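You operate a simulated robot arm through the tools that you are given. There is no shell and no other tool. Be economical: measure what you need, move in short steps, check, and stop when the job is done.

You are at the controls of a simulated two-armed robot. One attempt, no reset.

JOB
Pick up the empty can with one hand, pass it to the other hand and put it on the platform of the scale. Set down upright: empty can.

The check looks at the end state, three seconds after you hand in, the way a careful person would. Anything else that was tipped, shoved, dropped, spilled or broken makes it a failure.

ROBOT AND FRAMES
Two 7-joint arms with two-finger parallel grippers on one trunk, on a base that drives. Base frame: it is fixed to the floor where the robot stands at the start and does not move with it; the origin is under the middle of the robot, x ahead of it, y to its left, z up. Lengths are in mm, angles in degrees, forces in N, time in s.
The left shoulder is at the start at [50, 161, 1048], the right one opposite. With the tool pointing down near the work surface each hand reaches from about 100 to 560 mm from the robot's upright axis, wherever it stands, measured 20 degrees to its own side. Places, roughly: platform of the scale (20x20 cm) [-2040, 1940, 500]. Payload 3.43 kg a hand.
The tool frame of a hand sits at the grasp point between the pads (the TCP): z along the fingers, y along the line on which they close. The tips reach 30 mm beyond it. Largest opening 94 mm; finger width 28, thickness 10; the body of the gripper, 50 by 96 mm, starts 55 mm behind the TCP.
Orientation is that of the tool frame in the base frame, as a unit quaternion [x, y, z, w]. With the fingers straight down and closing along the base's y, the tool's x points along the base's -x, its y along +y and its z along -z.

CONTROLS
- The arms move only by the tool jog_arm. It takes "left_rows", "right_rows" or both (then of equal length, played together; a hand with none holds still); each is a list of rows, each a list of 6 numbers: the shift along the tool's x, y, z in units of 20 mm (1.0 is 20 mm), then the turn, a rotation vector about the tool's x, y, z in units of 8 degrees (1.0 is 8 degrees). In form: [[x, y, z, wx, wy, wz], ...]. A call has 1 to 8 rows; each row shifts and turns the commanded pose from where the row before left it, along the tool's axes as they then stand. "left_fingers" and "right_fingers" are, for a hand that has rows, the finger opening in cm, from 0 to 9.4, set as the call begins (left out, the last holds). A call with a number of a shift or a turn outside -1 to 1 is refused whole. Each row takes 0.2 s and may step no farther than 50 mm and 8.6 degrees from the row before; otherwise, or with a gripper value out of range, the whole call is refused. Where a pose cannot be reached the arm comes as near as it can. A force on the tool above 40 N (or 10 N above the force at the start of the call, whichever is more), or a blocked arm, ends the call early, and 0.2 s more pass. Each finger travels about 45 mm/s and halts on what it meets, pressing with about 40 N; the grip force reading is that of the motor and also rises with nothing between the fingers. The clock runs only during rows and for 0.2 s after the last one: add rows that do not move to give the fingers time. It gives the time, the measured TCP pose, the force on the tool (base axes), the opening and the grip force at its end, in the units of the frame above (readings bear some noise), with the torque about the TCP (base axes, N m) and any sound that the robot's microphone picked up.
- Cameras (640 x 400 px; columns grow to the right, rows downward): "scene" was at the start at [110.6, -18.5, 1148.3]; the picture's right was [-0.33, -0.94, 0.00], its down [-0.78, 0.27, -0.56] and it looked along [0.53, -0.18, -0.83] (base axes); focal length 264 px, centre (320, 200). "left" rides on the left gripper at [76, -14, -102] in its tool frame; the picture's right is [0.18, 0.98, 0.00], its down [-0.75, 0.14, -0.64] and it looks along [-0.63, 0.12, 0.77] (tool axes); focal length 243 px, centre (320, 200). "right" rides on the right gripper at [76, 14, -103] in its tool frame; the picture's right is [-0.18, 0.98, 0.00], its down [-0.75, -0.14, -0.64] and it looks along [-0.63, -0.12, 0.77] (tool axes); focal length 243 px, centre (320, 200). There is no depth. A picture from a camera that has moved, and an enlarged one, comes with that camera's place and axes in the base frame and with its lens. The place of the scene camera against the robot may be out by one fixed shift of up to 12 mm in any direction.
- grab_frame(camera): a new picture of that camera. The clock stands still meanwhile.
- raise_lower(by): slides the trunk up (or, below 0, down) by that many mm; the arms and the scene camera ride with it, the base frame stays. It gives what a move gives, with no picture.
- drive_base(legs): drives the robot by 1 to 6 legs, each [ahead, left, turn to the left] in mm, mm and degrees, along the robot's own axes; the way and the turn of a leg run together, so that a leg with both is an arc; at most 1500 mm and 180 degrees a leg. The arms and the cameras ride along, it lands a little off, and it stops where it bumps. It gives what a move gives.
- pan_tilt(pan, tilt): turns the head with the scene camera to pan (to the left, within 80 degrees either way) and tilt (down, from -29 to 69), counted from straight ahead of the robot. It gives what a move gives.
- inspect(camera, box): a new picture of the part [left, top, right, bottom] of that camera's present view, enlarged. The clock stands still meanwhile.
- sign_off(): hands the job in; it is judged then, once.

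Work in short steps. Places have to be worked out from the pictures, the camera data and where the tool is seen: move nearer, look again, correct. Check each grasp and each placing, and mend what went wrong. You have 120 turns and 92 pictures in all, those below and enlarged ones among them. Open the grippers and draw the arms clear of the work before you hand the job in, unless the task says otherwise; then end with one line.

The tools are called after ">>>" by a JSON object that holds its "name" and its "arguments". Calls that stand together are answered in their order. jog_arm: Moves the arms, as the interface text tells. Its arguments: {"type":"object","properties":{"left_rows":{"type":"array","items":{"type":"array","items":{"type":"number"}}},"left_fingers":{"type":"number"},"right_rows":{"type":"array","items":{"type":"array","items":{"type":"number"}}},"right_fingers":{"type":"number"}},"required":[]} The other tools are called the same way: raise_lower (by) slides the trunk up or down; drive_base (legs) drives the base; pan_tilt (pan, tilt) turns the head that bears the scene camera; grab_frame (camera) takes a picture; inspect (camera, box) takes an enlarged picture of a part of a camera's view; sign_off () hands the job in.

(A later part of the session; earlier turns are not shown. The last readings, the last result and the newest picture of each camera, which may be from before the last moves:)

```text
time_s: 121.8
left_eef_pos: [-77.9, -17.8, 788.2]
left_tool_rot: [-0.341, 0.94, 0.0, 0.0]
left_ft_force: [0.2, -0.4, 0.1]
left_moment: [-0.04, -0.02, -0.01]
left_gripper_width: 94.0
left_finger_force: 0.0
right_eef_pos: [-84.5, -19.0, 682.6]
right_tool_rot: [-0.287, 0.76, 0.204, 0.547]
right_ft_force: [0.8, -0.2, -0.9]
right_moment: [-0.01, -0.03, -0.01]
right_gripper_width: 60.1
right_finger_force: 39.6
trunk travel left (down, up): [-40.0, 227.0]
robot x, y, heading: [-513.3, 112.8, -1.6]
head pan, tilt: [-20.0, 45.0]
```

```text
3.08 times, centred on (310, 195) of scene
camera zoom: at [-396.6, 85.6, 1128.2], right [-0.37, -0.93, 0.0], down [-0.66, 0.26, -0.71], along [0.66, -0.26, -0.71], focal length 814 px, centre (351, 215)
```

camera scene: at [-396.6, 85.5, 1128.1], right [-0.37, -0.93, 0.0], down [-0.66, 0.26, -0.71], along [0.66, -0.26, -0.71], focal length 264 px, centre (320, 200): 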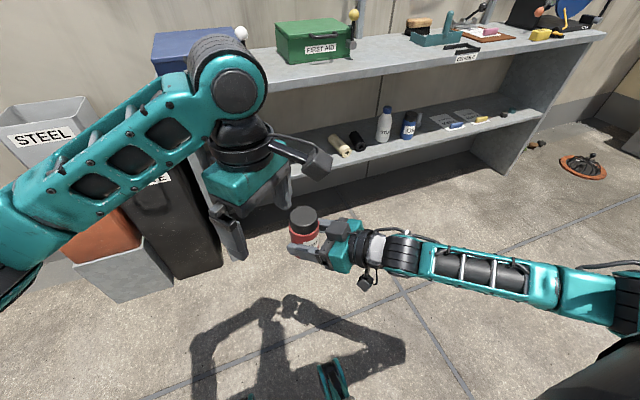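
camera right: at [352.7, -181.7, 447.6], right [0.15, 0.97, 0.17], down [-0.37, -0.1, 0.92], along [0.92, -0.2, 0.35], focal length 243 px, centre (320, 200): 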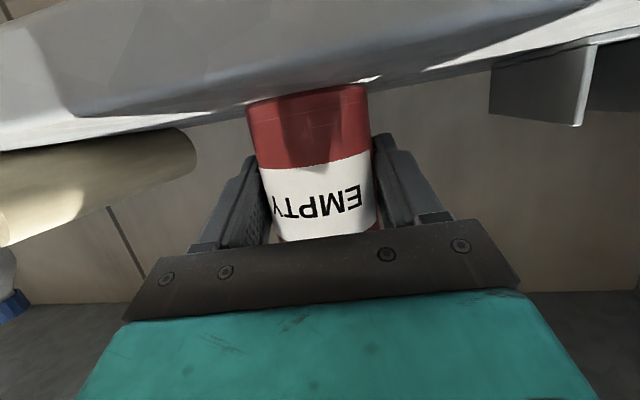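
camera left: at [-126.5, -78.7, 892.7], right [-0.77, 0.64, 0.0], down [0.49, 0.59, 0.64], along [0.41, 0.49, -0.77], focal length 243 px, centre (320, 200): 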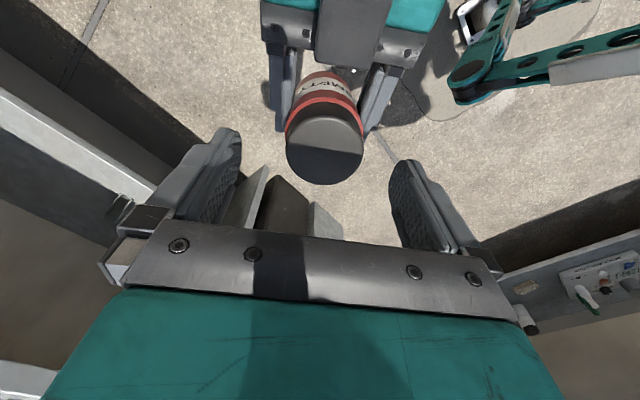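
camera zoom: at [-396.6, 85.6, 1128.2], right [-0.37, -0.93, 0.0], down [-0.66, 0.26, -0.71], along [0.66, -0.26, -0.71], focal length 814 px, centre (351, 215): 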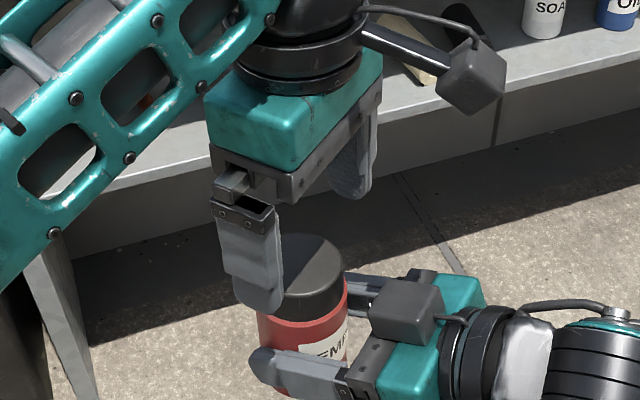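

Centred within a few mm. I lower to TCP z≈741 so the tips stay above the right fingers.

>>> {"name": "jog_arm", "arguments": {"left_rows": [[0, 0, 0.78, 0, 0, 0], [0, 0, 0.78, 0, 0, 0], [0, 0, 0.78, 0, 0, 0], [0, 0, 0, 0, 0, 0]]}}

>>> {"name": "grab_frame", "arguments": {"camera": "left"}}

>>> {"name": "inspect", "arguments": {"camera": "scene", "box": [230, 150, 390, 260]}}

```text
time_s: 122.8
left_eef_pos: [-77.5, -19.6, 743.3]
left_tool_rot: [-0.34, 0.94, 0.0, 0.0]
left_ft_force: [0.9, -0.8, 0.2]
left_moment: [-0.02, -0.04, 0.01]
left_gripper_width: 94.0
left_finger_force: 0.1
right_eef_pos: [-85.1, -20.0, 681.7]
right_tool_rot: [-0.288, 0.759, 0.204, 0.547]
right_ft_force: [-0.1, 0.5, -0.3]
right_moment: [-0.01, 0.01, 0.04]
right_gripper_width: 60.1
right_finger_force: 39.9
trunk travel left (down, up): [-40.0, 227.0]
robot x, y, heading: [-514.8, 112.2, -1.4]
head pan, tilt: [-20.0, 45.0]
```

```text
31 pictures are left
camera left: at [-126.9, -79.3, 847.2], right [-0.77, 0.64, 0.0], down [0.49, 0.59, 0.64], along [0.41, 0.49, -0.77], focal length 243 px, centre (320, 200)
```

left: 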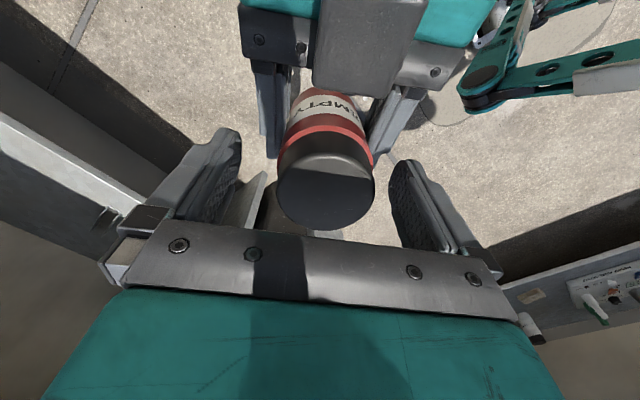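

```text
3.64 times, centred on (310, 205) of scene
camera zoom: at [-396.6, 85.6, 1128.2], right [-0.37, -0.93, 0.0], down [-0.66, 0.26, -0.71], along [0.66, -0.26, -0.71], focal length 961 px, centre (356, 182)
```

zoom: 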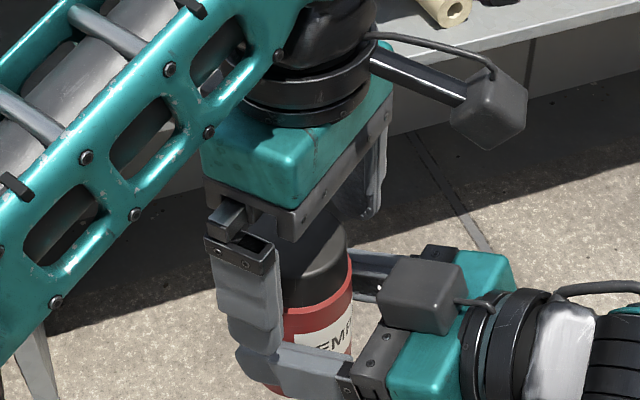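

Fingers straddle the lid above the right fingers. I close the left hand.

>>> {"name": "jog_arm", "arguments": {"left_rows": [[0, 0, 0, 0, 0, 0], [0, 0, 0, 0, 0, 0], [0, 0, 0, 0, 0, 0], [0, 0, 0, 0, 0, 0], [0, 0, 0, 0, 0, 0]], "left_fingers": 4}}

>>> {"name": "grab_frame", "arguments": {"camera": "left"}}

```text
time_s: 124.0
left_eef_pos: [-77.9, -17.2, 743.3]
left_tool_rot: [-0.341, 0.94, 0.003, -0.001]
left_ft_force: [-10.8, 18.0, 4.3]
left_moment: [0.38, 0.29, 0.15]
left_gripper_width: 60.7
left_finger_force: 39.8
right_eef_pos: [-83.6, -22.1, 680.3]
right_tool_rot: [-0.287, 0.761, 0.202, 0.546]
right_ft_force: [10.0, -17.7, -4.7]
right_moment: [0.72, 0.38, -0.29]
right_gripper_width: 59.8
right_finger_force: 40.3
trunk travel left (down, up): [-40.0, 227.0]
robot x, y, heading: [-517.7, 114.4, -1.4]
head pan, tilt: [-20.0, 45.0]
```

```text
29 pictures are left
camera left: at [-126.6, -78.4, 846.5], right [-0.77, 0.64, 0.01], down [0.49, 0.59, 0.64], along [0.41, 0.5, -0.77], focal length 243 px, centre (320, 200)
```

left: 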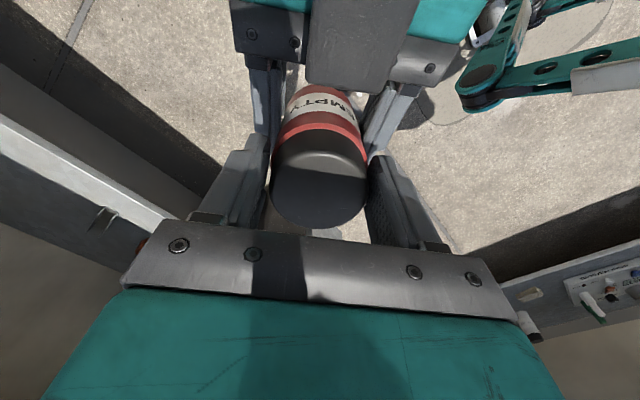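

Left holds at 61 mm. I open the right hand in place.

>>> {"name": "jog_arm", "arguments": {"right_rows": [[0, 0, 0, 0, 0, 0], [0, 0, 0, 0, 0, 0], [0, 0, 0, 0, 0, 0], [0, 0, 0, 0, 0, 0], [0, 0, 0, 0, 0, 0]], "right_fingers": 9.4}}

>>> {"name": "inspect", "arguments": {"camera": "scene", "box": [230, 150, 390, 260]}}

```text
time_s: 125.2
left_eef_pos: [-79.0, -18.7, 744.3]
left_tool_rot: [-0.341, 0.94, 0.0, 0.001]
left_ft_force: [-0.8, -0.1, 0.0]
left_moment: [0.0, -0.01, 0.03]
left_gripper_width: 60.5
left_finger_force: 40.2
right_eef_pos: [-86.1, -19.3, 682.2]
right_tool_rot: [-0.288, 0.759, 0.204, 0.547]
right_ft_force: [-0.5, 0.4, 0.1]
right_moment: [0.0, 0.03, 0.01]
right_gripper_width: 93.9
right_finger_force: 0.0
trunk travel left (down, up): [-40.0, 227.0]
robot x, y, heading: [-515.0, 110.3, -1.4]
head pan, tilt: [-20.0, 45.0]
```

```text
3.64 times, centred on (310, 205) of scene
camera zoom: at [-396.6, 85.6, 1128.2], right [-0.37, -0.93, 0.0], down [-0.66, 0.26, -0.71], along [0.66, -0.26, -0.71], focal length 961 px, centre (356, 182)
```

zoom: 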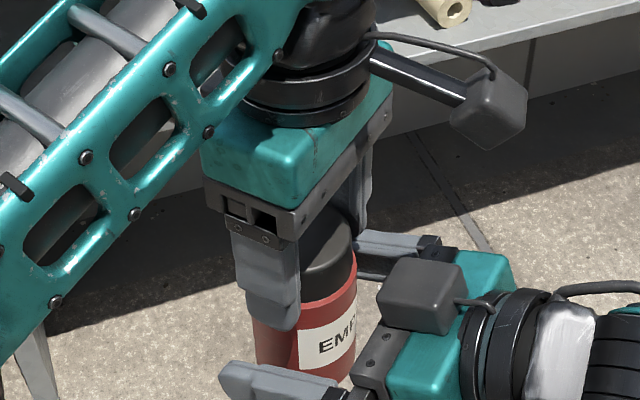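

The left holds the can upright. I withdraw the right hand horizontally along its own axis, then outward.

>>> {"name": "jog_arm", "arguments": {"right_rows": [[0.314, 0, -0.948, 0, 0, 0], [0.314, 0, -0.948, 0, 0, 0], [0.314, 0, -0.948, 0, 0, 0], [0.314, 0, -0.948, 0, 0, 0], [0.314, 0, -0.948, 0, 0, 0], [0.314, -0.5, -0.948, 0, 0, 0], [0, -1, 0, 0, 0, 0], [0, -1, 0, 0, 0, 0]]}}

>>> {"name": "grab_frame", "arguments": {"camera": "scene"}}

```text
time_s: 127.0
left_eef_pos: [-78.9, -18.4, 743.7]
left_tool_rot: [-0.34, 0.94, 0.0, -0.001]
left_ft_force: [0.3, -0.7, -0.2]
left_moment: [0.0, 0.01, 0.03]
left_gripper_width: 60.4
left_finger_force: 40.1
right_eef_pos: [-140.7, -136.1, 682.5]
right_tool_rot: [-0.287, 0.759, 0.204, 0.547]
right_ft_force: [-0.9, 0.4, 0.4]
right_moment: [-0.01, 0.01, -0.01]
right_gripper_width: 94.1
right_finger_force: 0.0
trunk travel left (down, up): [-40.0, 227.0]
robot x, y, heading: [-513.8, 111.8, -1.2]
head pan, tilt: [-20.0, 45.0]
```

```text
27 pictures are left
camera scene: at [-396.6, 85.6, 1128.1], right [-0.37, -0.93, 0.0], down [-0.66, 0.26, -0.71], along [0.66, -0.26, -0.71], focal length 264 px, centre (320, 200)
```

scene: 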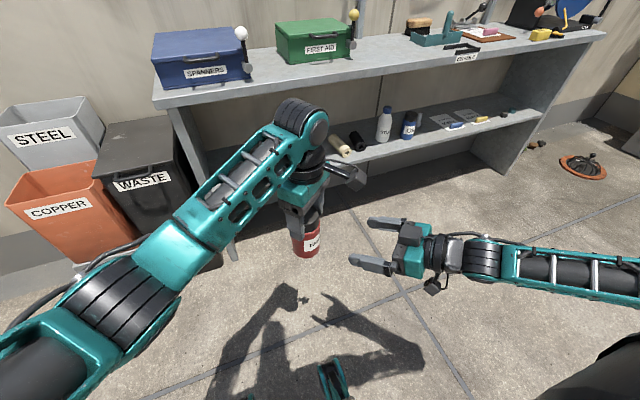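

Handover done. I fold the right hand back/up out of the way, and look down at the base front to know its extent.

>>> {"name": "jog_arm", "arguments": {"right_rows": [[-0.75, 0.03, -0.93, 0, 0, 0], [-0.75, 0.03, -0.93, 0, 0, 0], [-0.75, 0.03, -0.93, 0, 0, 0], [-0.75, 0.03, -0.93, 0, 0, 0], [-0.75, 0.03, -0.93, 0, 0, 0], [-0.75, 0.03, -0.93, 0, 0, 0], [-0.75, 0.03, -0.93, 0, 0, 0], [-0.75, 0.03, -0.93, 0, 0, 0]]}}

>>> {"name": "pan_tilt", "arguments": {"pan": 0, "tilt": 69}}

>>> {"name": "grab_frame", "arguments": {"camera": "scene"}}

```text
time_s: 128.8
left_eef_pos: [-78.7, -18.6, 743.0]
left_tool_rot: [-0.34, 0.94, -0.001, 0.0]
left_ft_force: [0.0, 0.5, 0.4]
left_moment: [0.0, -0.04, 0.0]
left_gripper_width: 59.9
left_finger_force: 39.4
right_eef_pos: [-218.0, -192.6, 837.2]
right_tool_rot: [-0.287, 0.76, 0.203, 0.546]
right_ft_force: [0.4, 0.8, -0.4]
right_moment: [-0.01, -0.01, 0.01]
right_gripper_width: 94.1
right_finger_force: 0.1
right hand out of reach, approached as far as the arm can: row 4, 5
trunk travel left (down, up): [-40.0, 227.0]
robot x, y, heading: [-515.2, 110.5, -1.6]
head pan, tilt: [-20.0, 45.0]
```

```text
time_s: 129.7
left_eef_pos: [-77.4, -18.9, 744.7]
left_tool_rot: [-0.34, 0.94, -0.001, 0.0]
left_ft_force: [-0.9, -1.4, 0.0]
left_moment: [0.03, 0.0, -0.02]
left_gripper_width: 60.4
left_finger_force: 40.0
right_eef_pos: [-219.4, -191.9, 835.8]
right_tool_rot: [-0.288, 0.759, 0.204, 0.547]
right_ft_force: [-0.3, -0.5, 0.0]
right_moment: [0.02, 0.03, 0.0]
right_gripper_width: 93.9
right_finger_force: 0.0
trunk travel left (down, up): [-40.0, 227.0]
robot x, y, heading: [-516.4, 111.6, -1.5]
head pan, tilt: [0.0, 68.8]
```

```text
26 pictures are left
camera scene: at [-416.3, 113.9, 1099.3], right [-0.03, -1.0, 0.0], down [-0.93, 0.03, -0.36], along [0.36, -0.01, -0.93], focal length 264 px, centre (320, 200)
```

scene: 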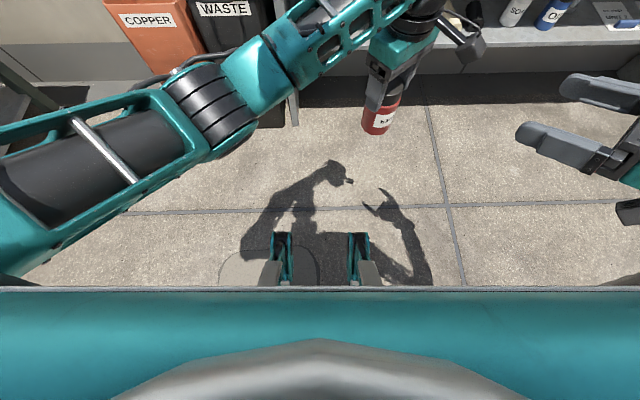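

I need the height of those base prongs: raise the trunk 150 and take the same view for triangulation.

>>> {"name": "raise_lower", "arguments": {"by": 150}}

>>> {"name": "grab_frame", "arguments": {"camera": "scene"}}

```text
time_s: 131.5
left_eef_pos: [-78.3, -18.0, 892.8]
left_tool_rot: [-0.34, 0.94, 0.0, 0.0]
left_ft_force: [-0.7, 0.5, -0.6]
left_moment: [-0.01, -0.04, 0.01]
left_gripper_width: 60.1
left_finger_force: 39.5
right_eef_pos: [-217.5, -192.7, 986.7]
right_tool_rot: [-0.288, 0.759, 0.204, 0.546]
right_ft_force: [0.9, -0.2, 0.4]
right_moment: [0.01, 0.01, 0.03]
right_gripper_width: 94.0
right_finger_force: 0.0
trunk travel left (down, up): [-190.0, 77.0]
robot x, y, heading: [-514.0, 114.8, -1.7]
head pan, tilt: [0.0, 68.8]
```

```text
25 pictures are left
camera scene: at [-416.3, 113.8, 1249.2], right [-0.03, -1.0, 0.0], down [-0.93, 0.03, -0.36], along [0.36, -0.01, -0.93], focal length 264 px, centre (320, 200)
```

scene: 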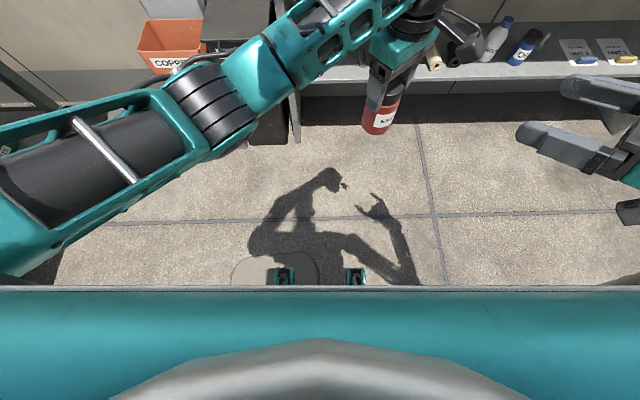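

The prongs retract as the trunk rises (knees), so I keep the trunk up. I bring the left hand with the can to in front of the left shoulder for travelling.

>>> {"name": "jog_arm", "arguments": {"left_rows": [[-0.51, 0.98, 0, 0, 0, 0], [-0.51, 0.98, 0, 0, 0, 0], [-0.51, 0.98, 0, 0, 0, 0], [-0.51, 0.98, 0, 0, 0, 0], [-0.51, 0.98, 0, 0, 0, 0], [-0.51, 0.98, 0, 0, 0, 0], [-0.51, 0.98, 0, 0, 0, 0], [-0.51, 0.98, 0, 0, 0, 0]]}}

>>> {"name": "drive_base", "arguments": {"legs": [[0, 0, 91.5], [0, 1450, 0], [800, 0, 0]]}}

>>> {"name": "pan_tilt", "arguments": {"pan": 0, "tilt": 45}}

>>> {"name": "grab_frame", "arguments": {"camera": "scene"}}

```text
time_s: 133.3
left_eef_pos: [-116.6, 155.1, 894.3]
left_tool_rot: [-0.34, 0.941, 0.0, 0.001]
left_ft_force: [0.4, 0.1, -1.3]
left_moment: [-0.02, 0.0, 0.01]
left_gripper_width: 60.1
left_finger_force: 39.8
right_eef_pos: [-219.1, -192.0, 986.8]
right_tool_rot: [-0.288, 0.759, 0.204, 0.547]
right_ft_force: [-0.4, -0.1, -0.5]
right_moment: [0.01, 0.02, 0.01]
right_gripper_width: 94.0
right_finger_force: 0.0
trunk travel left (down, up): [-190.0, 77.0]
robot x, y, heading: [-516.5, 109.2, -1.7]
head pan, tilt: [0.0, 68.8]
```

```text
time_s: 153.9
left_eef_pos: [-1987.7, 1335.6, 893.3]
left_tool_rot: [0.908, -0.42, 0.0, 0.0]
left_ft_force: [0.1, 0.2, 0.2]
left_moment: [0.02, 0.03, 0.02]
left_gripper_width: 59.3
left_finger_force: 40.1
right_eef_pos: [-1639.9, 1236.2, 986.6]
right_tool_rot: [0.742, -0.33, -0.533, -0.239]
right_ft_force: [0.2, -0.4, -0.2]
right_moment: [-0.01, 0.05, -0.02]
right_gripper_width: 94.0
right_finger_force: 0.1
trunk travel left (down, up): [-190.0, 77.0]
robot x, y, heading: [-1943.0, 935.8, 88.8]
head pan, tilt: [0.0, 68.8]
```

```text
time_s: 154.7
left_eef_pos: [-1987.7, 1335.8, 893.8]
left_tool_rot: [0.907, -0.421, 0.0, 0.0]
left_ft_force: [-0.3, -0.1, -0.6]
left_moment: [-0.03, 0.03, -0.04]
left_gripper_width: 59.4
left_finger_force: 40.4
right_eef_pos: [-1638.8, 1236.7, 987.0]
right_tool_rot: [0.741, -0.331, -0.532, -0.241]
right_ft_force: [0.2, -0.2, -0.2]
right_moment: [-0.01, 0.02, 0.0]
right_gripper_width: 94.0
right_finger_force: 0.0
trunk travel left (down, up): [-190.0, 77.0]
robot x, y, heading: [-1941.5, 938.5, 89.1]
head pan, tilt: [0.0, 45.0]
```

```text
24 pictures are left
camera scene: at [-1935.9, 1062.2, 1278.1], right [1.0, -0.02, 0.0], down [-0.01, -0.71, -0.71], along [0.01, 0.71, -0.71], focal length 264 px, centre (320, 200)
```

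scene: 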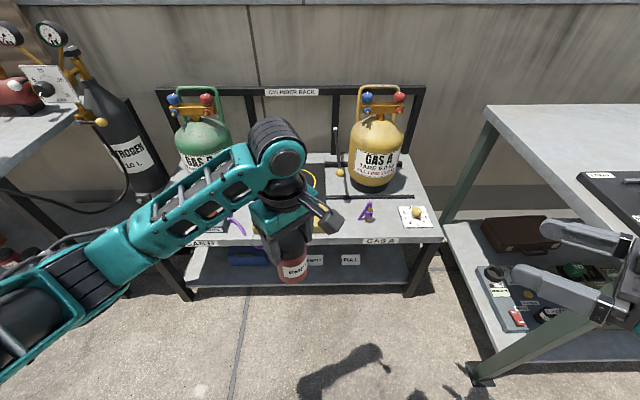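

Clear ahead: table front y≈1670, scale ≈(-2037,1945), platform z≈500. I drive ahead 455 mm with the can (base at z≈790) well above everything.

>>> {"name": "drive_base", "arguments": {"legs": [[300, 0, 0], [155, 0, 1]]}}

>>> {"name": "grab_frame", "arguments": {"camera": "left"}}

>>> {"name": "grab_frame", "arguments": {"camera": "scene"}}

```text
time_s: 157.5
left_eef_pos: [-1989.4, 1709.1, 896.1]
left_tool_rot: [0.911, -0.413, -0.001, -0.002]
left_ft_force: [0.8, 0.7, 0.3]
left_moment: [0.02, -0.02, 0.0]
left_gripper_width: 59.1
left_finger_force: 40.1
right_eef_pos: [-1638.8, 1614.6, 986.8]
right_tool_rot: [0.744, -0.324, -0.534, -0.237]
right_ft_force: [0.0, 1.1, -0.5]
right_moment: [-0.03, 0.01, -0.01]
right_gripper_width: 93.9
right_finger_force: 0.0
trunk travel left (down, up): [-190.0, 77.0]
robot x, y, heading: [-1933.5, 1309.3, 89.7]
head pan, tilt: [0.0, 45.0]
stopped in leg 2: the robot was blocked; the commanded pose is now the measured one
```

```text
23 pictures are left
camera left: at [-1926.7, 1660.2, 998.5], right [-0.62, -0.79, 0.0], down [-0.6, 0.47, 0.64], along [-0.51, 0.4, -0.77], focal length 243 px, centre (320, 200)
```

left: 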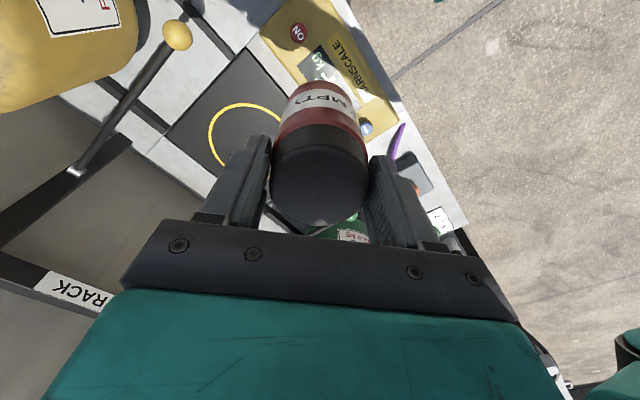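

```text
22 pictures are left
camera scene: at [-1932.1, 1435.3, 1278.3], right [1.0, 0.0, 0.0], down [0.0, -0.71, -0.71], along [0.0, 0.71, -0.71], focal length 264 px, centre (320, 200)
```

scene: 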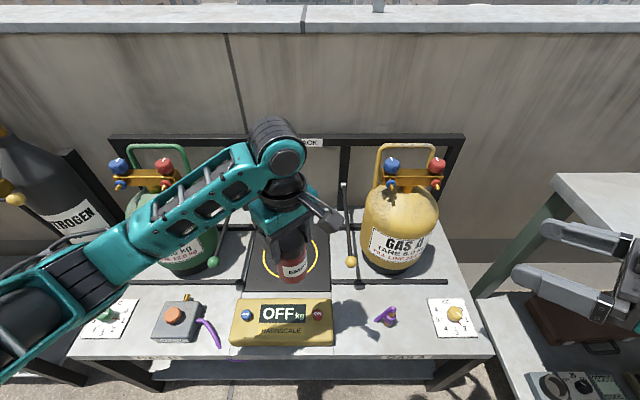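

Base stopped at y=1309 (bump), nothing moved. Scale centre confirmed ≈(-2037,1935). I look down to see what touches.

>>> {"name": "pan_tilt", "arguments": {"pan": 0, "tilt": 69}}

>>> {"name": "grab_frame", "arguments": {"camera": "scene"}}

```text
time_s: 158.4
left_eef_pos: [-1989.3, 1710.4, 896.4]
left_tool_rot: [0.911, -0.412, 0.0, -0.002]
left_ft_force: [-0.2, -1.0, -0.5]
left_moment: [0.03, 0.0, -0.01]
left_gripper_width: 59.2
left_finger_force: 40.1
right_eef_pos: [-1637.2, 1615.6, 987.8]
right_tool_rot: [0.745, -0.323, -0.533, -0.236]
right_ft_force: [0.3, 0.4, -0.7]
right_moment: [0.0, 0.0, -0.01]
right_gripper_width: 94.2
right_finger_force: 0.1
trunk travel left (down, up): [-190.0, 77.0]
robot x, y, heading: [-1936.7, 1313.3, 89.8]
head pan, tilt: [0.0, 68.8]
```

```text
21 pictures are left
camera scene: at [-1932.3, 1410.9, 1249.3], right [1.0, 0.0, 0.0], down [0.0, -0.93, -0.36], along [0.0, 0.36, -0.93], focal length 264 px, centre (320, 200)
```

scene: 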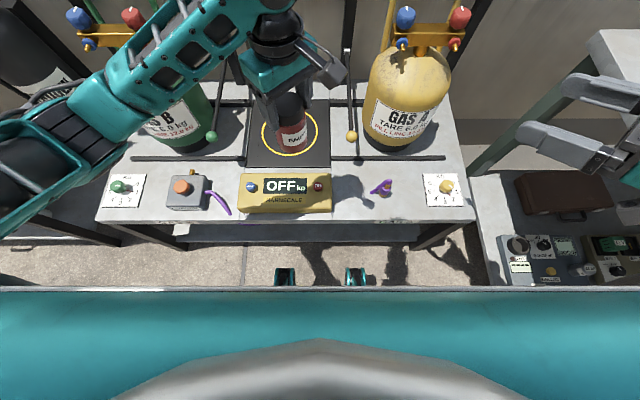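

The prongs clear the table by ~90 mm, so something else touches – the left hand shows a tiny 2–3 mm offset, maybe its elbow. I look left.

>>> {"name": "pan_tilt", "arguments": {"pan": 60, "tilt": 50}}

>>> {"name": "grab_frame", "arguments": {"camera": "scene"}}

>>> {"name": "pan_tilt", "arguments": {"pan": -70, "tilt": 50}}

>>> {"name": "grab_frame", "arguments": {"camera": "scene"}}

```text
time_s: 159.7
left_eef_pos: [-1988.1, 1710.1, 895.4]
left_tool_rot: [0.911, -0.412, 0.0, -0.001]
left_ft_force: [0.7, -0.1, -0.5]
left_moment: [-0.03, -0.02, -0.01]
left_gripper_width: 59.3
left_finger_force: 40.0
right_eef_pos: [-1639.8, 1614.2, 987.0]
right_tool_rot: [0.745, -0.324, -0.534, -0.236]
right_ft_force: [-0.2, 0.4, 0.0]
right_moment: [-0.04, 0.0, 0.0]
right_gripper_width: 93.8
right_finger_force: 0.2
trunk travel left (down, up): [-190.0, 77.0]
robot x, y, heading: [-1940.9, 1313.3, 89.9]
head pan, tilt: [60.0, 50.0]
```

```text
20 pictures are left
camera scene: at [-1999.0, 1393.6, 1271.2], right [0.5, 0.86, 0.0], down [0.66, -0.39, -0.64], along [-0.56, 0.32, -0.77], focal length 264 px, centre (320, 200)
```

scene: 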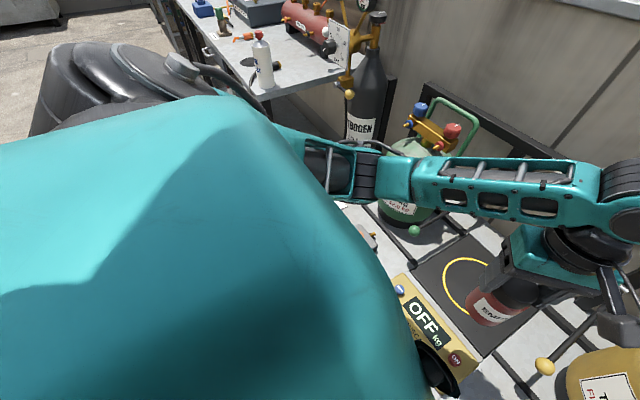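

```text
time_s: 161.8
left_eef_pos: [-1988.3, 1709.1, 895.1]
left_tool_rot: [0.911, -0.413, 0.0, -0.002]
left_ft_force: [0.1, -0.1, -0.2]
left_moment: [0.02, 0.0, -0.04]
left_gripper_width: 58.9
left_finger_force: 39.9
right_eef_pos: [-1639.0, 1615.8, 988.7]
right_tool_rot: [0.745, -0.324, -0.534, -0.236]
right_ft_force: [0.2, 1.0, -0.5]
right_moment: [0.0, -0.02, 0.0]
right_gripper_width: 94.1
right_finger_force: 0.2
trunk travel left (down, up): [-190.0, 77.0]
robot x, y, heading: [-1933.8, 1309.7, 89.8]
head pan, tilt: [-70.0, 50.0]
```

```text
19 pictures are left
camera scene: at [-1860.0, 1381.1, 1271.2], right [0.34, -0.94, 0.0], down [-0.72, -0.26, -0.64], along [0.6, 0.22, -0.77], focal length 264 px, centre (320, 200)
```

scene: 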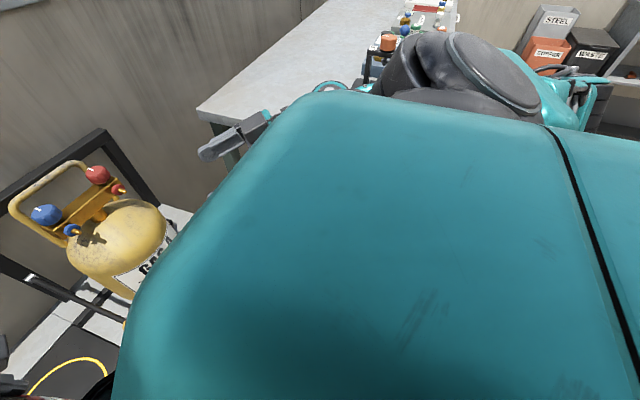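

The right elbow sits far out near the green table's corner – the likely contact. I back off 60, shift 110 mm left, then go ahead again.

>>> {"name": "drive_base", "arguments": {"legs": [[-60, 0, 0], [0, 110, 0], [130, 0, 0]]}}

```text
time_s: 164.7
left_eef_pos: [-2101.2, 1708.7, 894.5]
left_tool_rot: [0.911, -0.412, -0.001, 0.0]
left_ft_force: [-0.2, 0.3, -0.9]
left_moment: [0.02, -0.04, 0.01]
left_gripper_width: 58.9
left_finger_force: 40.4
right_eef_pos: [-1751.1, 1615.3, 988.0]
right_tool_rot: [0.745, -0.322, -0.534, -0.237]
right_ft_force: [0.6, -0.5, -0.6]
right_moment: [-0.03, -0.01, -0.02]
right_gripper_width: 94.0
right_finger_force: 0.0
trunk travel left (down, up): [-190.0, 77.0]
robot x, y, heading: [-2048.3, 1309.1, 90.0]
head pan, tilt: [-70.0, 50.0]
stopped in leg 3: the robot was blocked; the commanded pose is now the measured one
```

Blocked at the same y for a different x, so it is the base footprint (~335 mm) against the table. Turning so the left shoulder faces the scale shortens the reach: I back off 20 and turn right 60°.

>>> {"name": "drive_base", "arguments": {"legs": [[-20, 0, 0], [0, 0, -60]]}}

>>> {"name": "pan_tilt", "arguments": {"pan": 55, "tilt": 50}}

>>> {"name": "grab_frame", "arguments": {"camera": "scene"}}

```text
time_s: 168.2
left_eef_pos: [-1730.4, 1538.9, 894.5]
left_tool_rot: [-0.587, 0.809, 0.0, 0.002]
left_ft_force: [0.4, -0.8, -0.2]
left_moment: [-0.01, 0.0, 0.02]
left_gripper_width: 59.2
left_finger_force: 39.5
right_eef_pos: [-1634.1, 1189.0, 987.2]
right_tool_rot: [-0.486, 0.65, 0.346, 0.471]
right_ft_force: [-0.5, 0.1, -0.3]
right_moment: [0.01, -0.03, 0.01]
right_gripper_width: 94.1
right_finger_force: 0.2
trunk travel left (down, up): [-190.0, 77.0]
robot x, y, heading: [-2049.2, 1292.9, 30.1]
head pan, tilt: [-70.0, 50.0]
```

```text
time_s: 170.2
left_eef_pos: [-1729.5, 1539.8, 894.3]
left_tool_rot: [-0.587, 0.81, 0.001, 0.0]
left_ft_force: [0.1, 1.1, -0.9]
left_moment: [0.01, 0.03, -0.01]
left_gripper_width: 59.1
left_finger_force: 39.8
right_eef_pos: [-1632.0, 1189.2, 986.6]
right_tool_rot: [-0.486, 0.65, 0.345, 0.471]
right_ft_force: [0.3, -1.5, 0.2]
right_moment: [0.02, -0.02, -0.02]
right_gripper_width: 94.0
right_finger_force: 0.1
trunk travel left (down, up): [-190.0, 77.0]
robot x, y, heading: [-2051.8, 1286.0, 30.3]
head pan, tilt: [55.0, 50.0]
```

```text
18 pictures are left
camera scene: at [-2003.0, 1391.7, 1271.2], right [1.0, -0.08, 0.0], down [-0.06, -0.76, -0.64], along [0.05, 0.64, -0.77], focal length 264 px, centre (320, 200)
```

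scene: 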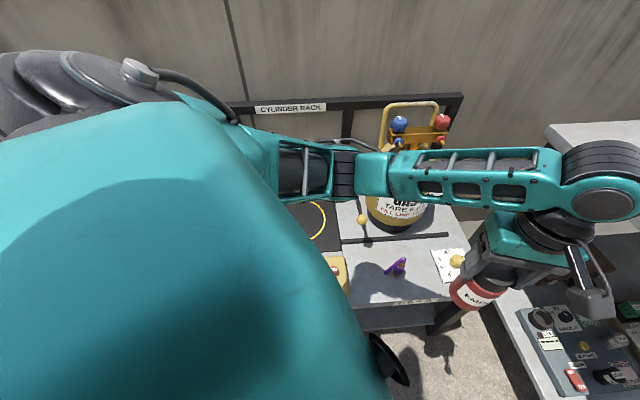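

Now the left hand goes first along −x, staying in front of the gas bottles at z≈894.

>>> {"name": "jog_arm", "arguments": {"left_rows": [[0.05, 1, 0, 0, 0, 0], [0.05, 1, 0, 0, 0, 0], [0.05, 1, 0, 0, 0, 0], [0.05, 1, 0, 0, 0, 0], [0.05, 1, 0, 0, 0, 0], [0.05, 1, 0, 0, 0, 0], [0.05, 1, 0, 0, 0, 0], [0.05, 1, 0, 0, 0, 0]]}}

>>> {"name": "jog_arm", "arguments": {"left_rows": [[-0.9, 0.9, 0, 0, 0, 0], [-0.9, 0.9, 0, 0, 0, 0], [-0.9, 0.9, 0, 0, 0, 0], [-0.9, 0.9, 0, 0, 0, 0], [-0.9, 0.9, 0, 0, 0, 0], [-0.9, 0.9, 0, 0, 0, 0]]}}

>>> {"name": "grab_frame", "arguments": {"camera": "scene"}}

```text
time_s: 172.0
left_eef_pos: [-1885.9, 1579.3, 895.3]
left_tool_rot: [-0.587, 0.809, 0.001, 0.0]
left_ft_force: [0.4, -1.1, 0.1]
left_moment: [-0.01, -0.04, 0.03]
left_gripper_width: 59.3
left_finger_force: 39.6
right_eef_pos: [-1633.1, 1189.4, 988.3]
right_tool_rot: [-0.486, 0.65, 0.345, 0.471]
right_ft_force: [0.7, 0.1, -0.4]
right_moment: [-0.01, 0.02, -0.03]
right_gripper_width: 94.1
right_finger_force: 0.2
trunk travel left (down, up): [-190.0, 77.0]
robot x, y, heading: [-2044.8, 1288.1, 30.2]
head pan, tilt: [55.0, 50.0]
```

```text
time_s: 173.4
left_eef_pos: [-1953.0, 1716.4, 894.8]
left_tool_rot: [-0.586, 0.81, 0.001, 0.002]
left_ft_force: [0.2, 0.7, -0.2]
left_moment: [0.0, 0.02, 0.03]
left_gripper_width: 59.2
left_finger_force: 39.9
right_eef_pos: [-1633.1, 1189.7, 988.2]
right_tool_rot: [-0.486, 0.65, 0.346, 0.472]
right_ft_force: [-0.2, -0.2, 0.5]
right_moment: [0.02, 0.02, 0.0]
right_gripper_width: 94.1
right_finger_force: 0.0
trunk travel left (down, up): [-190.0, 77.0]
robot x, y, heading: [-2050.8, 1290.3, 30.0]
head pan, tilt: [55.0, 50.0]
```

```text
17 pictures are left
camera scene: at [-2003.2, 1391.7, 1271.2], right [1.0, -0.08, 0.0], down [-0.06, -0.76, -0.64], along [0.05, 0.64, -0.77], focal length 264 px, centre (320, 200)
```

scene: 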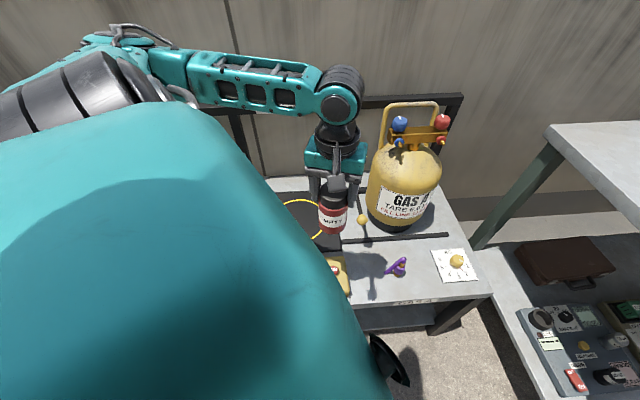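

Good line. I continue to above the platform.

>>> {"name": "jog_arm", "arguments": {"left_rows": [[-0.98, 0.86, 0, 0, 0, 0], [-0.98, 0.86, 0, 0, 0, 0], [-0.98, 0.86, 0, 0, 0, 0], [-0.98, 0.86, 0, 0, 0, 0], [-0.98, 0.86, 0, 0, 0, 0], [-0.98, 0.86, 0, 0, 0, 0], [-0.98, 0.86, 0, 0, 0, 0], [-0.98, 0.86, 0, 0, 0, 0]]}}

>>> {"name": "grab_frame", "arguments": {"camera": "left"}}

```text
time_s: 175.2
left_eef_pos: [-2035.2, 1908.9, 896.0]
left_tool_rot: [-0.587, 0.809, 0.001, 0.002]
left_ft_force: [-0.7, -0.4, 0.2]
left_moment: [0.0, -0.01, -0.01]
left_gripper_width: 59.1
left_finger_force: 40.1
right_eef_pos: [-1632.1, 1189.7, 986.1]
right_tool_rot: [-0.486, 0.651, 0.345, 0.471]
right_ft_force: [-0.7, 0.3, -0.2]
right_moment: [0.01, 0.02, 0.0]
right_gripper_width: 93.9
right_finger_force: 0.0
trunk travel left (down, up): [-190.0, 77.0]
robot x, y, heading: [-2049.8, 1291.6, 30.2]
head pan, tilt: [55.0, 50.0]
```

```text
16 pictures are left
camera left: at [-2045.6, 1831.1, 998.5], right [-0.99, 0.13, 0.0], down [0.1, 0.76, 0.64], along [0.08, 0.64, -0.77], focal length 243 px, centre (320, 200)
```

left: 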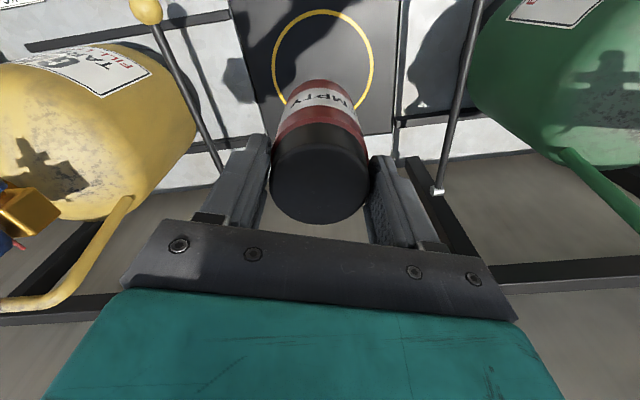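

Centred nicely over the ring (centre ≈(-2043,1925)). Before lowering I check where the forearm/elbow runs relative to the green bottle.

>>> {"name": "grab_frame", "arguments": {"camera": "scene"}}

```text
15 pictures are left
camera scene: at [-2003.2, 1391.9, 1271.2], right [1.0, -0.08, 0.0], down [-0.06, -0.76, -0.64], along [0.05, 0.64, -0.77], focal length 264 px, centre (320, 200)
```

scene: 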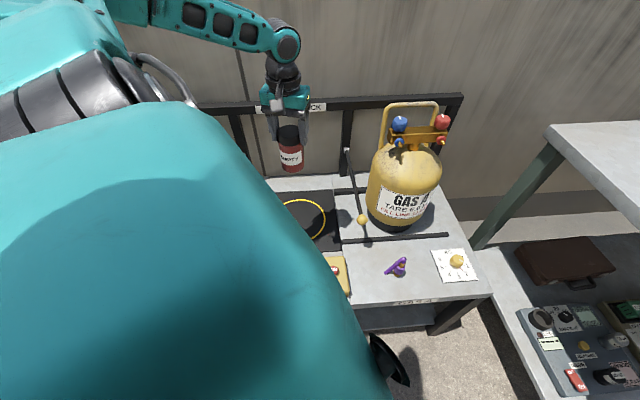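

Forearm rises from wrist z≈1090 to ≈1170, clear of bottles; to keep it so I lower mostly with the arm. Centre over the ring and lower 140 mm.

>>> {"name": "jog_arm", "arguments": {"left_rows": [[-0.54, 0.6, 0, 0, 0, 0], [0, 0, 1, 0, 0, 0], [0, 0, 1, 0, 0, 0], [0, 0, 1, 0, 0, 0], [0, 0, 1, 0, 0, 0], [0, 0, 1, 0, 0, 0], [0, 0, 1, 0, 0, 0], [0, 0, 1, 0, 0, 0]]}}

>>> {"name": "grab_frame", "arguments": {"camera": "scene"}}

```text
time_s: 177.0
left_eef_pos: [-2042.9, 1921.9, 753.7]
left_tool_rot: [-0.587, 0.81, 0.0, 0.001]
left_ft_force: [-0.5, -0.1, 0.2]
left_moment: [0.04, 0.02, -0.02]
left_gripper_width: 59.3
left_finger_force: 40.1
right_eef_pos: [-1633.4, 1188.2, 988.5]
right_tool_rot: [-0.486, 0.651, 0.345, 0.471]
right_ft_force: [-0.3, -0.7, 0.1]
right_moment: [0.01, -0.03, 0.01]
right_gripper_width: 94.0
right_finger_force: 0.1
trunk travel left (down, up): [-190.0, 77.0]
robot x, y, heading: [-2050.1, 1291.1, 30.3]
head pan, tilt: [55.0, 50.0]
```

```text
14 pictures are left
camera scene: at [-2003.1, 1391.8, 1271.3], right [1.0, -0.08, 0.0], down [-0.06, -0.76, -0.64], along [0.05, 0.64, -0.77], focal length 264 px, centre (320, 200)
```

scene: 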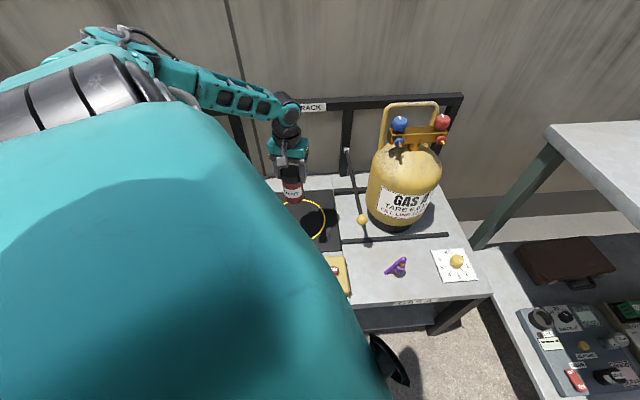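

Reaching fine, elbow stays high. Lower another 110 mm (can base → ≈540).

>>> {"name": "jog_arm", "arguments": {"left_rows": [[0, 0, 0.92, 0, 0, 0], [0, 0, 0.92, 0, 0, 0], [0, 0, 0.92, 0, 0, 0], [0, 0, 0.92, 0, 0, 0], [0, 0, 0.92, 0, 0, 0], [0, 0, 0.92, 0, 0, 0], [0, 0, 0, 0, 0, 0]]}}

>>> {"name": "grab_frame", "arguments": {"camera": "left"}}

>>> {"name": "inspect", "arguments": {"camera": "scene", "box": [230, 100, 390, 250]}}

```text
time_s: 178.6
left_eef_pos: [-2044.0, 1923.1, 644.8]
left_tool_rot: [-0.587, 0.81, 0.0, 0.001]
left_ft_force: [-0.5, 0.4, -0.2]
left_moment: [-0.01, 0.02, 0.02]
left_gripper_width: 59.0
left_finger_force: 40.0
right_eef_pos: [-1633.2, 1189.4, 986.8]
right_tool_rot: [-0.486, 0.65, 0.346, 0.472]
right_ft_force: [-0.1, -0.2, 0.0]
right_moment: [-0.02, -0.01, -0.01]
right_gripper_width: 93.9
right_finger_force: 0.1
trunk travel left (down, up): [-190.0, 77.0]
robot x, y, heading: [-2047.0, 1293.7, 30.0]
head pan, tilt: [55.0, 50.0]
```

```text
13 pictures are left
camera left: at [-2053.2, 1845.4, 747.8], right [-0.99, 0.13, 0.0], down [0.1, 0.76, 0.64], along [0.08, 0.64, -0.76], focal length 243 px, centre (320, 200)
```

left: 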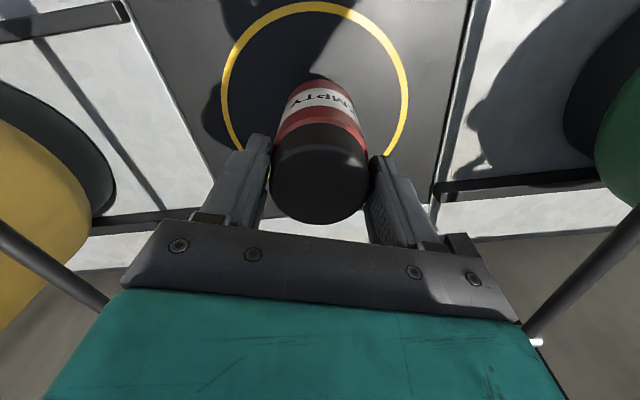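

```text
2.67 times, centred on (310, 175) of scene
camera zoom: at [-2003.1, 1391.7, 1271.2], right [1.0, -0.08, 0.0], down [-0.06, -0.76, -0.64], along [0.05, 0.64, -0.77], focal length 705 px, centre (347, 267)
```

zoom: 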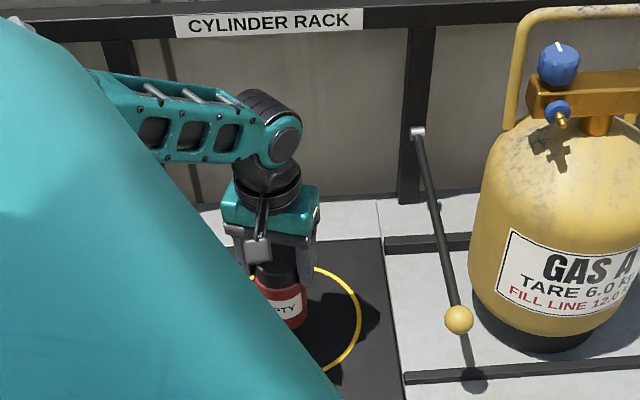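

Well centred in the ring with ≈35–45 mm to go. I lower in small steps watching the force.

>>> {"name": "jog_arm", "arguments": {"left_rows": [[0, 0, 0.25, 0, 0, 0], [0, 0, 0.25, 0, 0, 0], [0, 0, 0.25, 0, 0, 0], [0, 0, 0.25, 0, 0, 0], [0, 0, 0.25, 0, 0, 0], [0, 0, 0, 0, 0, 0]]}}

>>> {"name": "inspect", "arguments": {"camera": "left", "box": [220, 0, 420, 200]}}

```text
time_s: 180.0
left_eef_pos: [-2043.1, 1922.8, 619.6]
left_tool_rot: [-0.587, 0.809, 0.0, 0.0]
left_ft_force: [0.2, -0.1, -1.0]
left_moment: [0.0, -0.01, 0.0]
left_gripper_width: 59.0
left_finger_force: 40.3
right_eef_pos: [-1632.5, 1188.6, 987.7]
right_tool_rot: [-0.486, 0.65, 0.345, 0.471]
right_ft_force: [0.1, -0.7, 0.0]
right_moment: [0.0, -0.03, 0.03]
right_gripper_width: 93.9
right_finger_force: 0.1
trunk travel left (down, up): [-190.0, 77.0]
robot x, y, heading: [-2049.4, 1289.5, 30.6]
head pan, tilt: [55.0, 50.0]
```

```text
2.00 times, centred on (320, 100) of left
camera zoom: at [-2051.9, 1845.1, 722.6], right [-0.99, 0.13, 0.0], down [0.1, 0.76, 0.64], along [0.08, 0.64, -0.77], focal length 485 px, centre (320, 400)
```

zoom: 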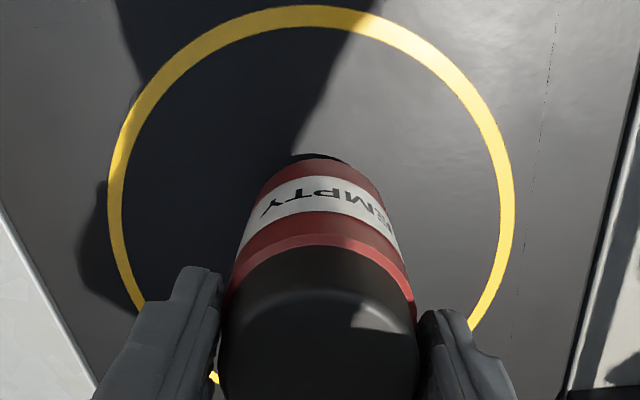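

Still a small gap. Continue 9 mm.

>>> {"name": "jog_arm", "arguments": {"left_rows": [[0, 0, 0.15, 0, 0, 0], [0, 0, 0.15, 0, 0, 0], [0, 0, 0.15, 0, 0, 0], [0, 0, 0, 0, 0, 0]]}}

>>> {"name": "jog_arm", "arguments": {"left_rows": [[0, 0, 0.15, 0, 0, 0], [0, 0, 0, 0, 0, 0]]}}

>>> {"name": "jog_arm", "arguments": {"left_rows": [[0, 0, 0.12, 0, 0, 0], [0, 0, 0, 0, 0, 0]]}}

```text
time_s: 181.0
left_eef_pos: [-2043.3, 1923.6, 609.8]
left_tool_rot: [-0.587, 0.81, 0.001, 0.001]
left_ft_force: [0.5, 0.3, -0.5]
left_moment: [0.01, 0.02, 0.03]
left_gripper_width: 59.0
left_finger_force: 40.0
right_eef_pos: [-1633.7, 1187.7, 988.1]
right_tool_rot: [-0.485, 0.65, 0.346, 0.472]
right_ft_force: [-1.0, 0.7, 0.1]
right_moment: [0.0, -0.03, -0.01]
right_gripper_width: 94.2
right_finger_force: 0.0
trunk travel left (down, up): [-190.0, 77.0]
robot x, y, heading: [-2046.2, 1287.0, 30.2]
head pan, tilt: [55.0, 50.0]
```

```text
time_s: 181.6
left_eef_pos: [-2042.9, 1923.0, 609.3]
left_tool_rot: [-0.587, 0.81, 0.001, 0.001]
left_ft_force: [-0.9, -3.0, 12.7]
left_moment: [-0.65, 0.17, 0.01]
left_gripper_width: 59.1
left_finger_force: 39.9
right_eef_pos: [-1633.6, 1187.7, 988.0]
right_tool_rot: [-0.486, 0.65, 0.346, 0.471]
right_ft_force: [0.5, -0.3, -0.2]
right_moment: [-0.03, -0.04, 0.01]
right_gripper_width: 93.9
right_finger_force: 0.1
trunk travel left (down, up): [-190.0, 77.0]
robot x, y, heading: [-2041.7, 1289.9, 30.2]
head pan, tilt: [55.0, 50.0]
```

```text
time_s: 182.2
left_eef_pos: [-2042.4, 1923.0, 607.1]
left_tool_rot: [-0.587, 0.809, 0.003, 0.004]
left_ft_force: [-1.2, 0.8, 22.7]
left_moment: [-0.34, 0.34, -0.03]
left_gripper_width: 58.9
left_finger_force: 40.0
right_eef_pos: [-1632.8, 1188.0, 987.0]
right_tool_rot: [-0.485, 0.65, 0.346, 0.471]
right_ft_force: [-0.1, 0.1, -0.5]
right_moment: [0.02, 0.0, -0.01]
right_gripper_width: 93.9
right_finger_force: 0.1
trunk travel left (down, up): [-190.0, 77.0]
robot x, y, heading: [-2049.2, 1285.8, 30.6]
head pan, tilt: [55.0, 50.0]
```

Contact made (23 N up). I relieve 2 mm and open the fingers.

>>> {"name": "jog_arm", "arguments": {"left_rows": [[0, 0, -0.1, 0, 0, 0], [0, 0, 0, 0, 0, 0]]}}

>>> {"name": "grab_frame", "arguments": {"camera": "left"}}

```text
time_s: 182.8
left_eef_pos: [-2042.8, 1923.7, 607.6]
left_tool_rot: [-0.587, 0.809, 0.002, 0.002]
left_ft_force: [1.5, 5.8, 12.2]
left_moment: [0.39, -0.04, -0.01]
left_gripper_width: 58.9
left_finger_force: 40.3
right_eef_pos: [-1632.9, 1188.8, 987.1]
right_tool_rot: [-0.486, 0.65, 0.346, 0.471]
right_ft_force: [0.2, -0.4, 0.4]
right_moment: [-0.01, 0.0, -0.02]
right_gripper_width: 94.1
right_finger_force: 0.1
trunk travel left (down, up): [-190.0, 77.0]
robot x, y, heading: [-2043.7, 1287.6, 30.4]
head pan, tilt: [55.0, 50.0]
```

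```text
10 pictures are left
camera left: at [-2052.5, 1845.3, 710.9], right [-0.99, 0.13, 0.0], down [0.1, 0.76, 0.65], along [0.08, 0.64, -0.76], focal length 243 px, centre (320, 200)
```

left: 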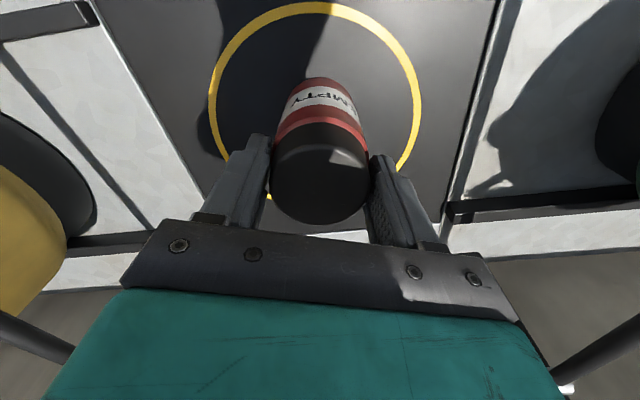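

Resting on the platform inside the ring. Opening the left hand.

>>> {"name": "jog_arm", "arguments": {"left_rows": [[0, 0, 0, 0, 0, 0], [0, 0, 0, 0, 0, 0], [0, 0, 0, 0, 0, 0], [0, 0, 0, 0, 0, 0], [0, 0, 0, 0, 0, 0]], "left_fingers": 9.4}}

>>> {"name": "grab_frame", "arguments": {"camera": "left"}}

```text
time_s: 184.0
left_eef_pos: [-2042.3, 1923.3, 606.2]
left_tool_rot: [-0.587, 0.81, 0.001, 0.001]
left_ft_force: [0.5, 0.8, 0.2]
left_moment: [0.02, 0.0, 0.02]
left_gripper_width: 94.0
left_finger_force: 0.1
right_eef_pos: [-1633.0, 1188.8, 987.4]
right_tool_rot: [-0.485, 0.65, 0.345, 0.472]
right_ft_force: [1.1, 0.2, -0.1]
right_moment: [-0.01, 0.01, 0.03]
right_gripper_width: 93.9
right_finger_force: 0.0
trunk travel left (down, up): [-190.0, 77.0]
robot x, y, heading: [-2048.9, 1290.3, 30.4]
head pan, tilt: [55.0, 50.0]
```

```text
9 pictures are left
camera left: at [-2052.7, 1845.5, 710.4], right [-0.99, 0.13, 0.0], down [0.1, 0.76, 0.64], along [0.08, 0.64, -0.77], focal length 243 px, centre (320, 200)
```

left: 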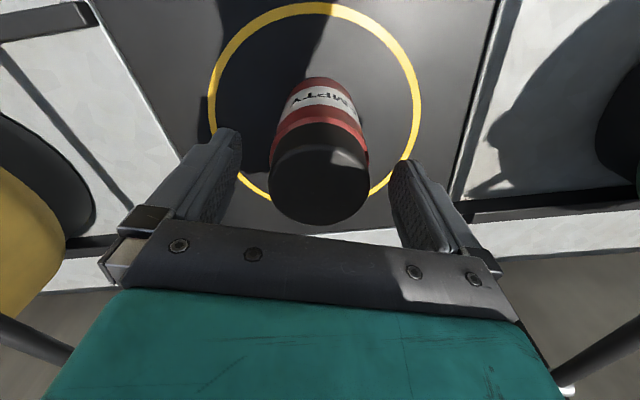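

The can stands upright, free of the fingers. I lift the left hand straight up by 160 mm.

>>> {"name": "jog_arm", "arguments": {"left_rows": [[0, 0, -0.5, 0, 0, 0], [0, 0, -1, 0, 0, 0], [0, 0, -1, 0, 0, 0], [0, 0, -1, 0, 0, 0], [0, 0, -1, 0, 0, 0], [0, 0, -1, 0, 0, 0], [0, 0, -1, 0, 0, 0], [0, 0, -1, 0, 0, 0]]}}

>>> {"name": "grab_frame", "arguments": {"camera": "left"}}

```text
time_s: 185.8
left_eef_pos: [-2044.3, 1921.6, 759.2]
left_tool_rot: [-0.587, 0.81, 0.0, 0.001]
left_ft_force: [-0.6, 0.1, 0.2]
left_moment: [0.01, 0.04, -0.01]
left_gripper_width: 93.9
left_finger_force: 0.1
right_eef_pos: [-1633.5, 1189.2, 987.0]
right_tool_rot: [-0.486, 0.65, 0.346, 0.471]
right_ft_force: [-0.1, 0.1, 0.4]
right_moment: [0.0, -0.01, 0.01]
right_gripper_width: 94.2
right_finger_force: 0.0
trunk travel left (down, up): [-190.0, 77.0]
robot x, y, heading: [-2046.3, 1289.1, 30.3]
head pan, tilt: [55.0, 50.0]
```

```text
8 pictures are left
camera left: at [-2052.9, 1843.9, 861.9], right [-0.99, 0.13, 0.0], down [0.1, 0.76, 0.64], along [0.08, 0.64, -0.77], focal length 243 px, centre (320, 200)
```

left: 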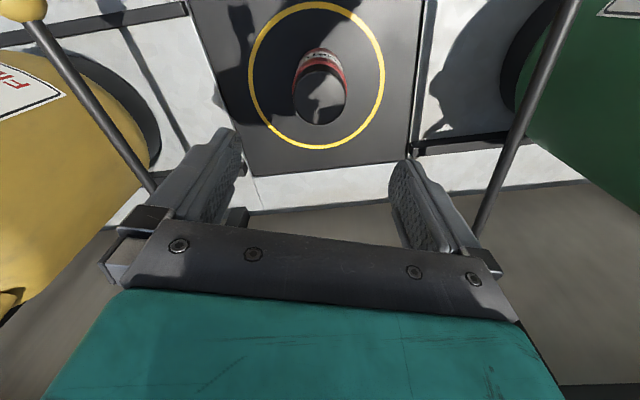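

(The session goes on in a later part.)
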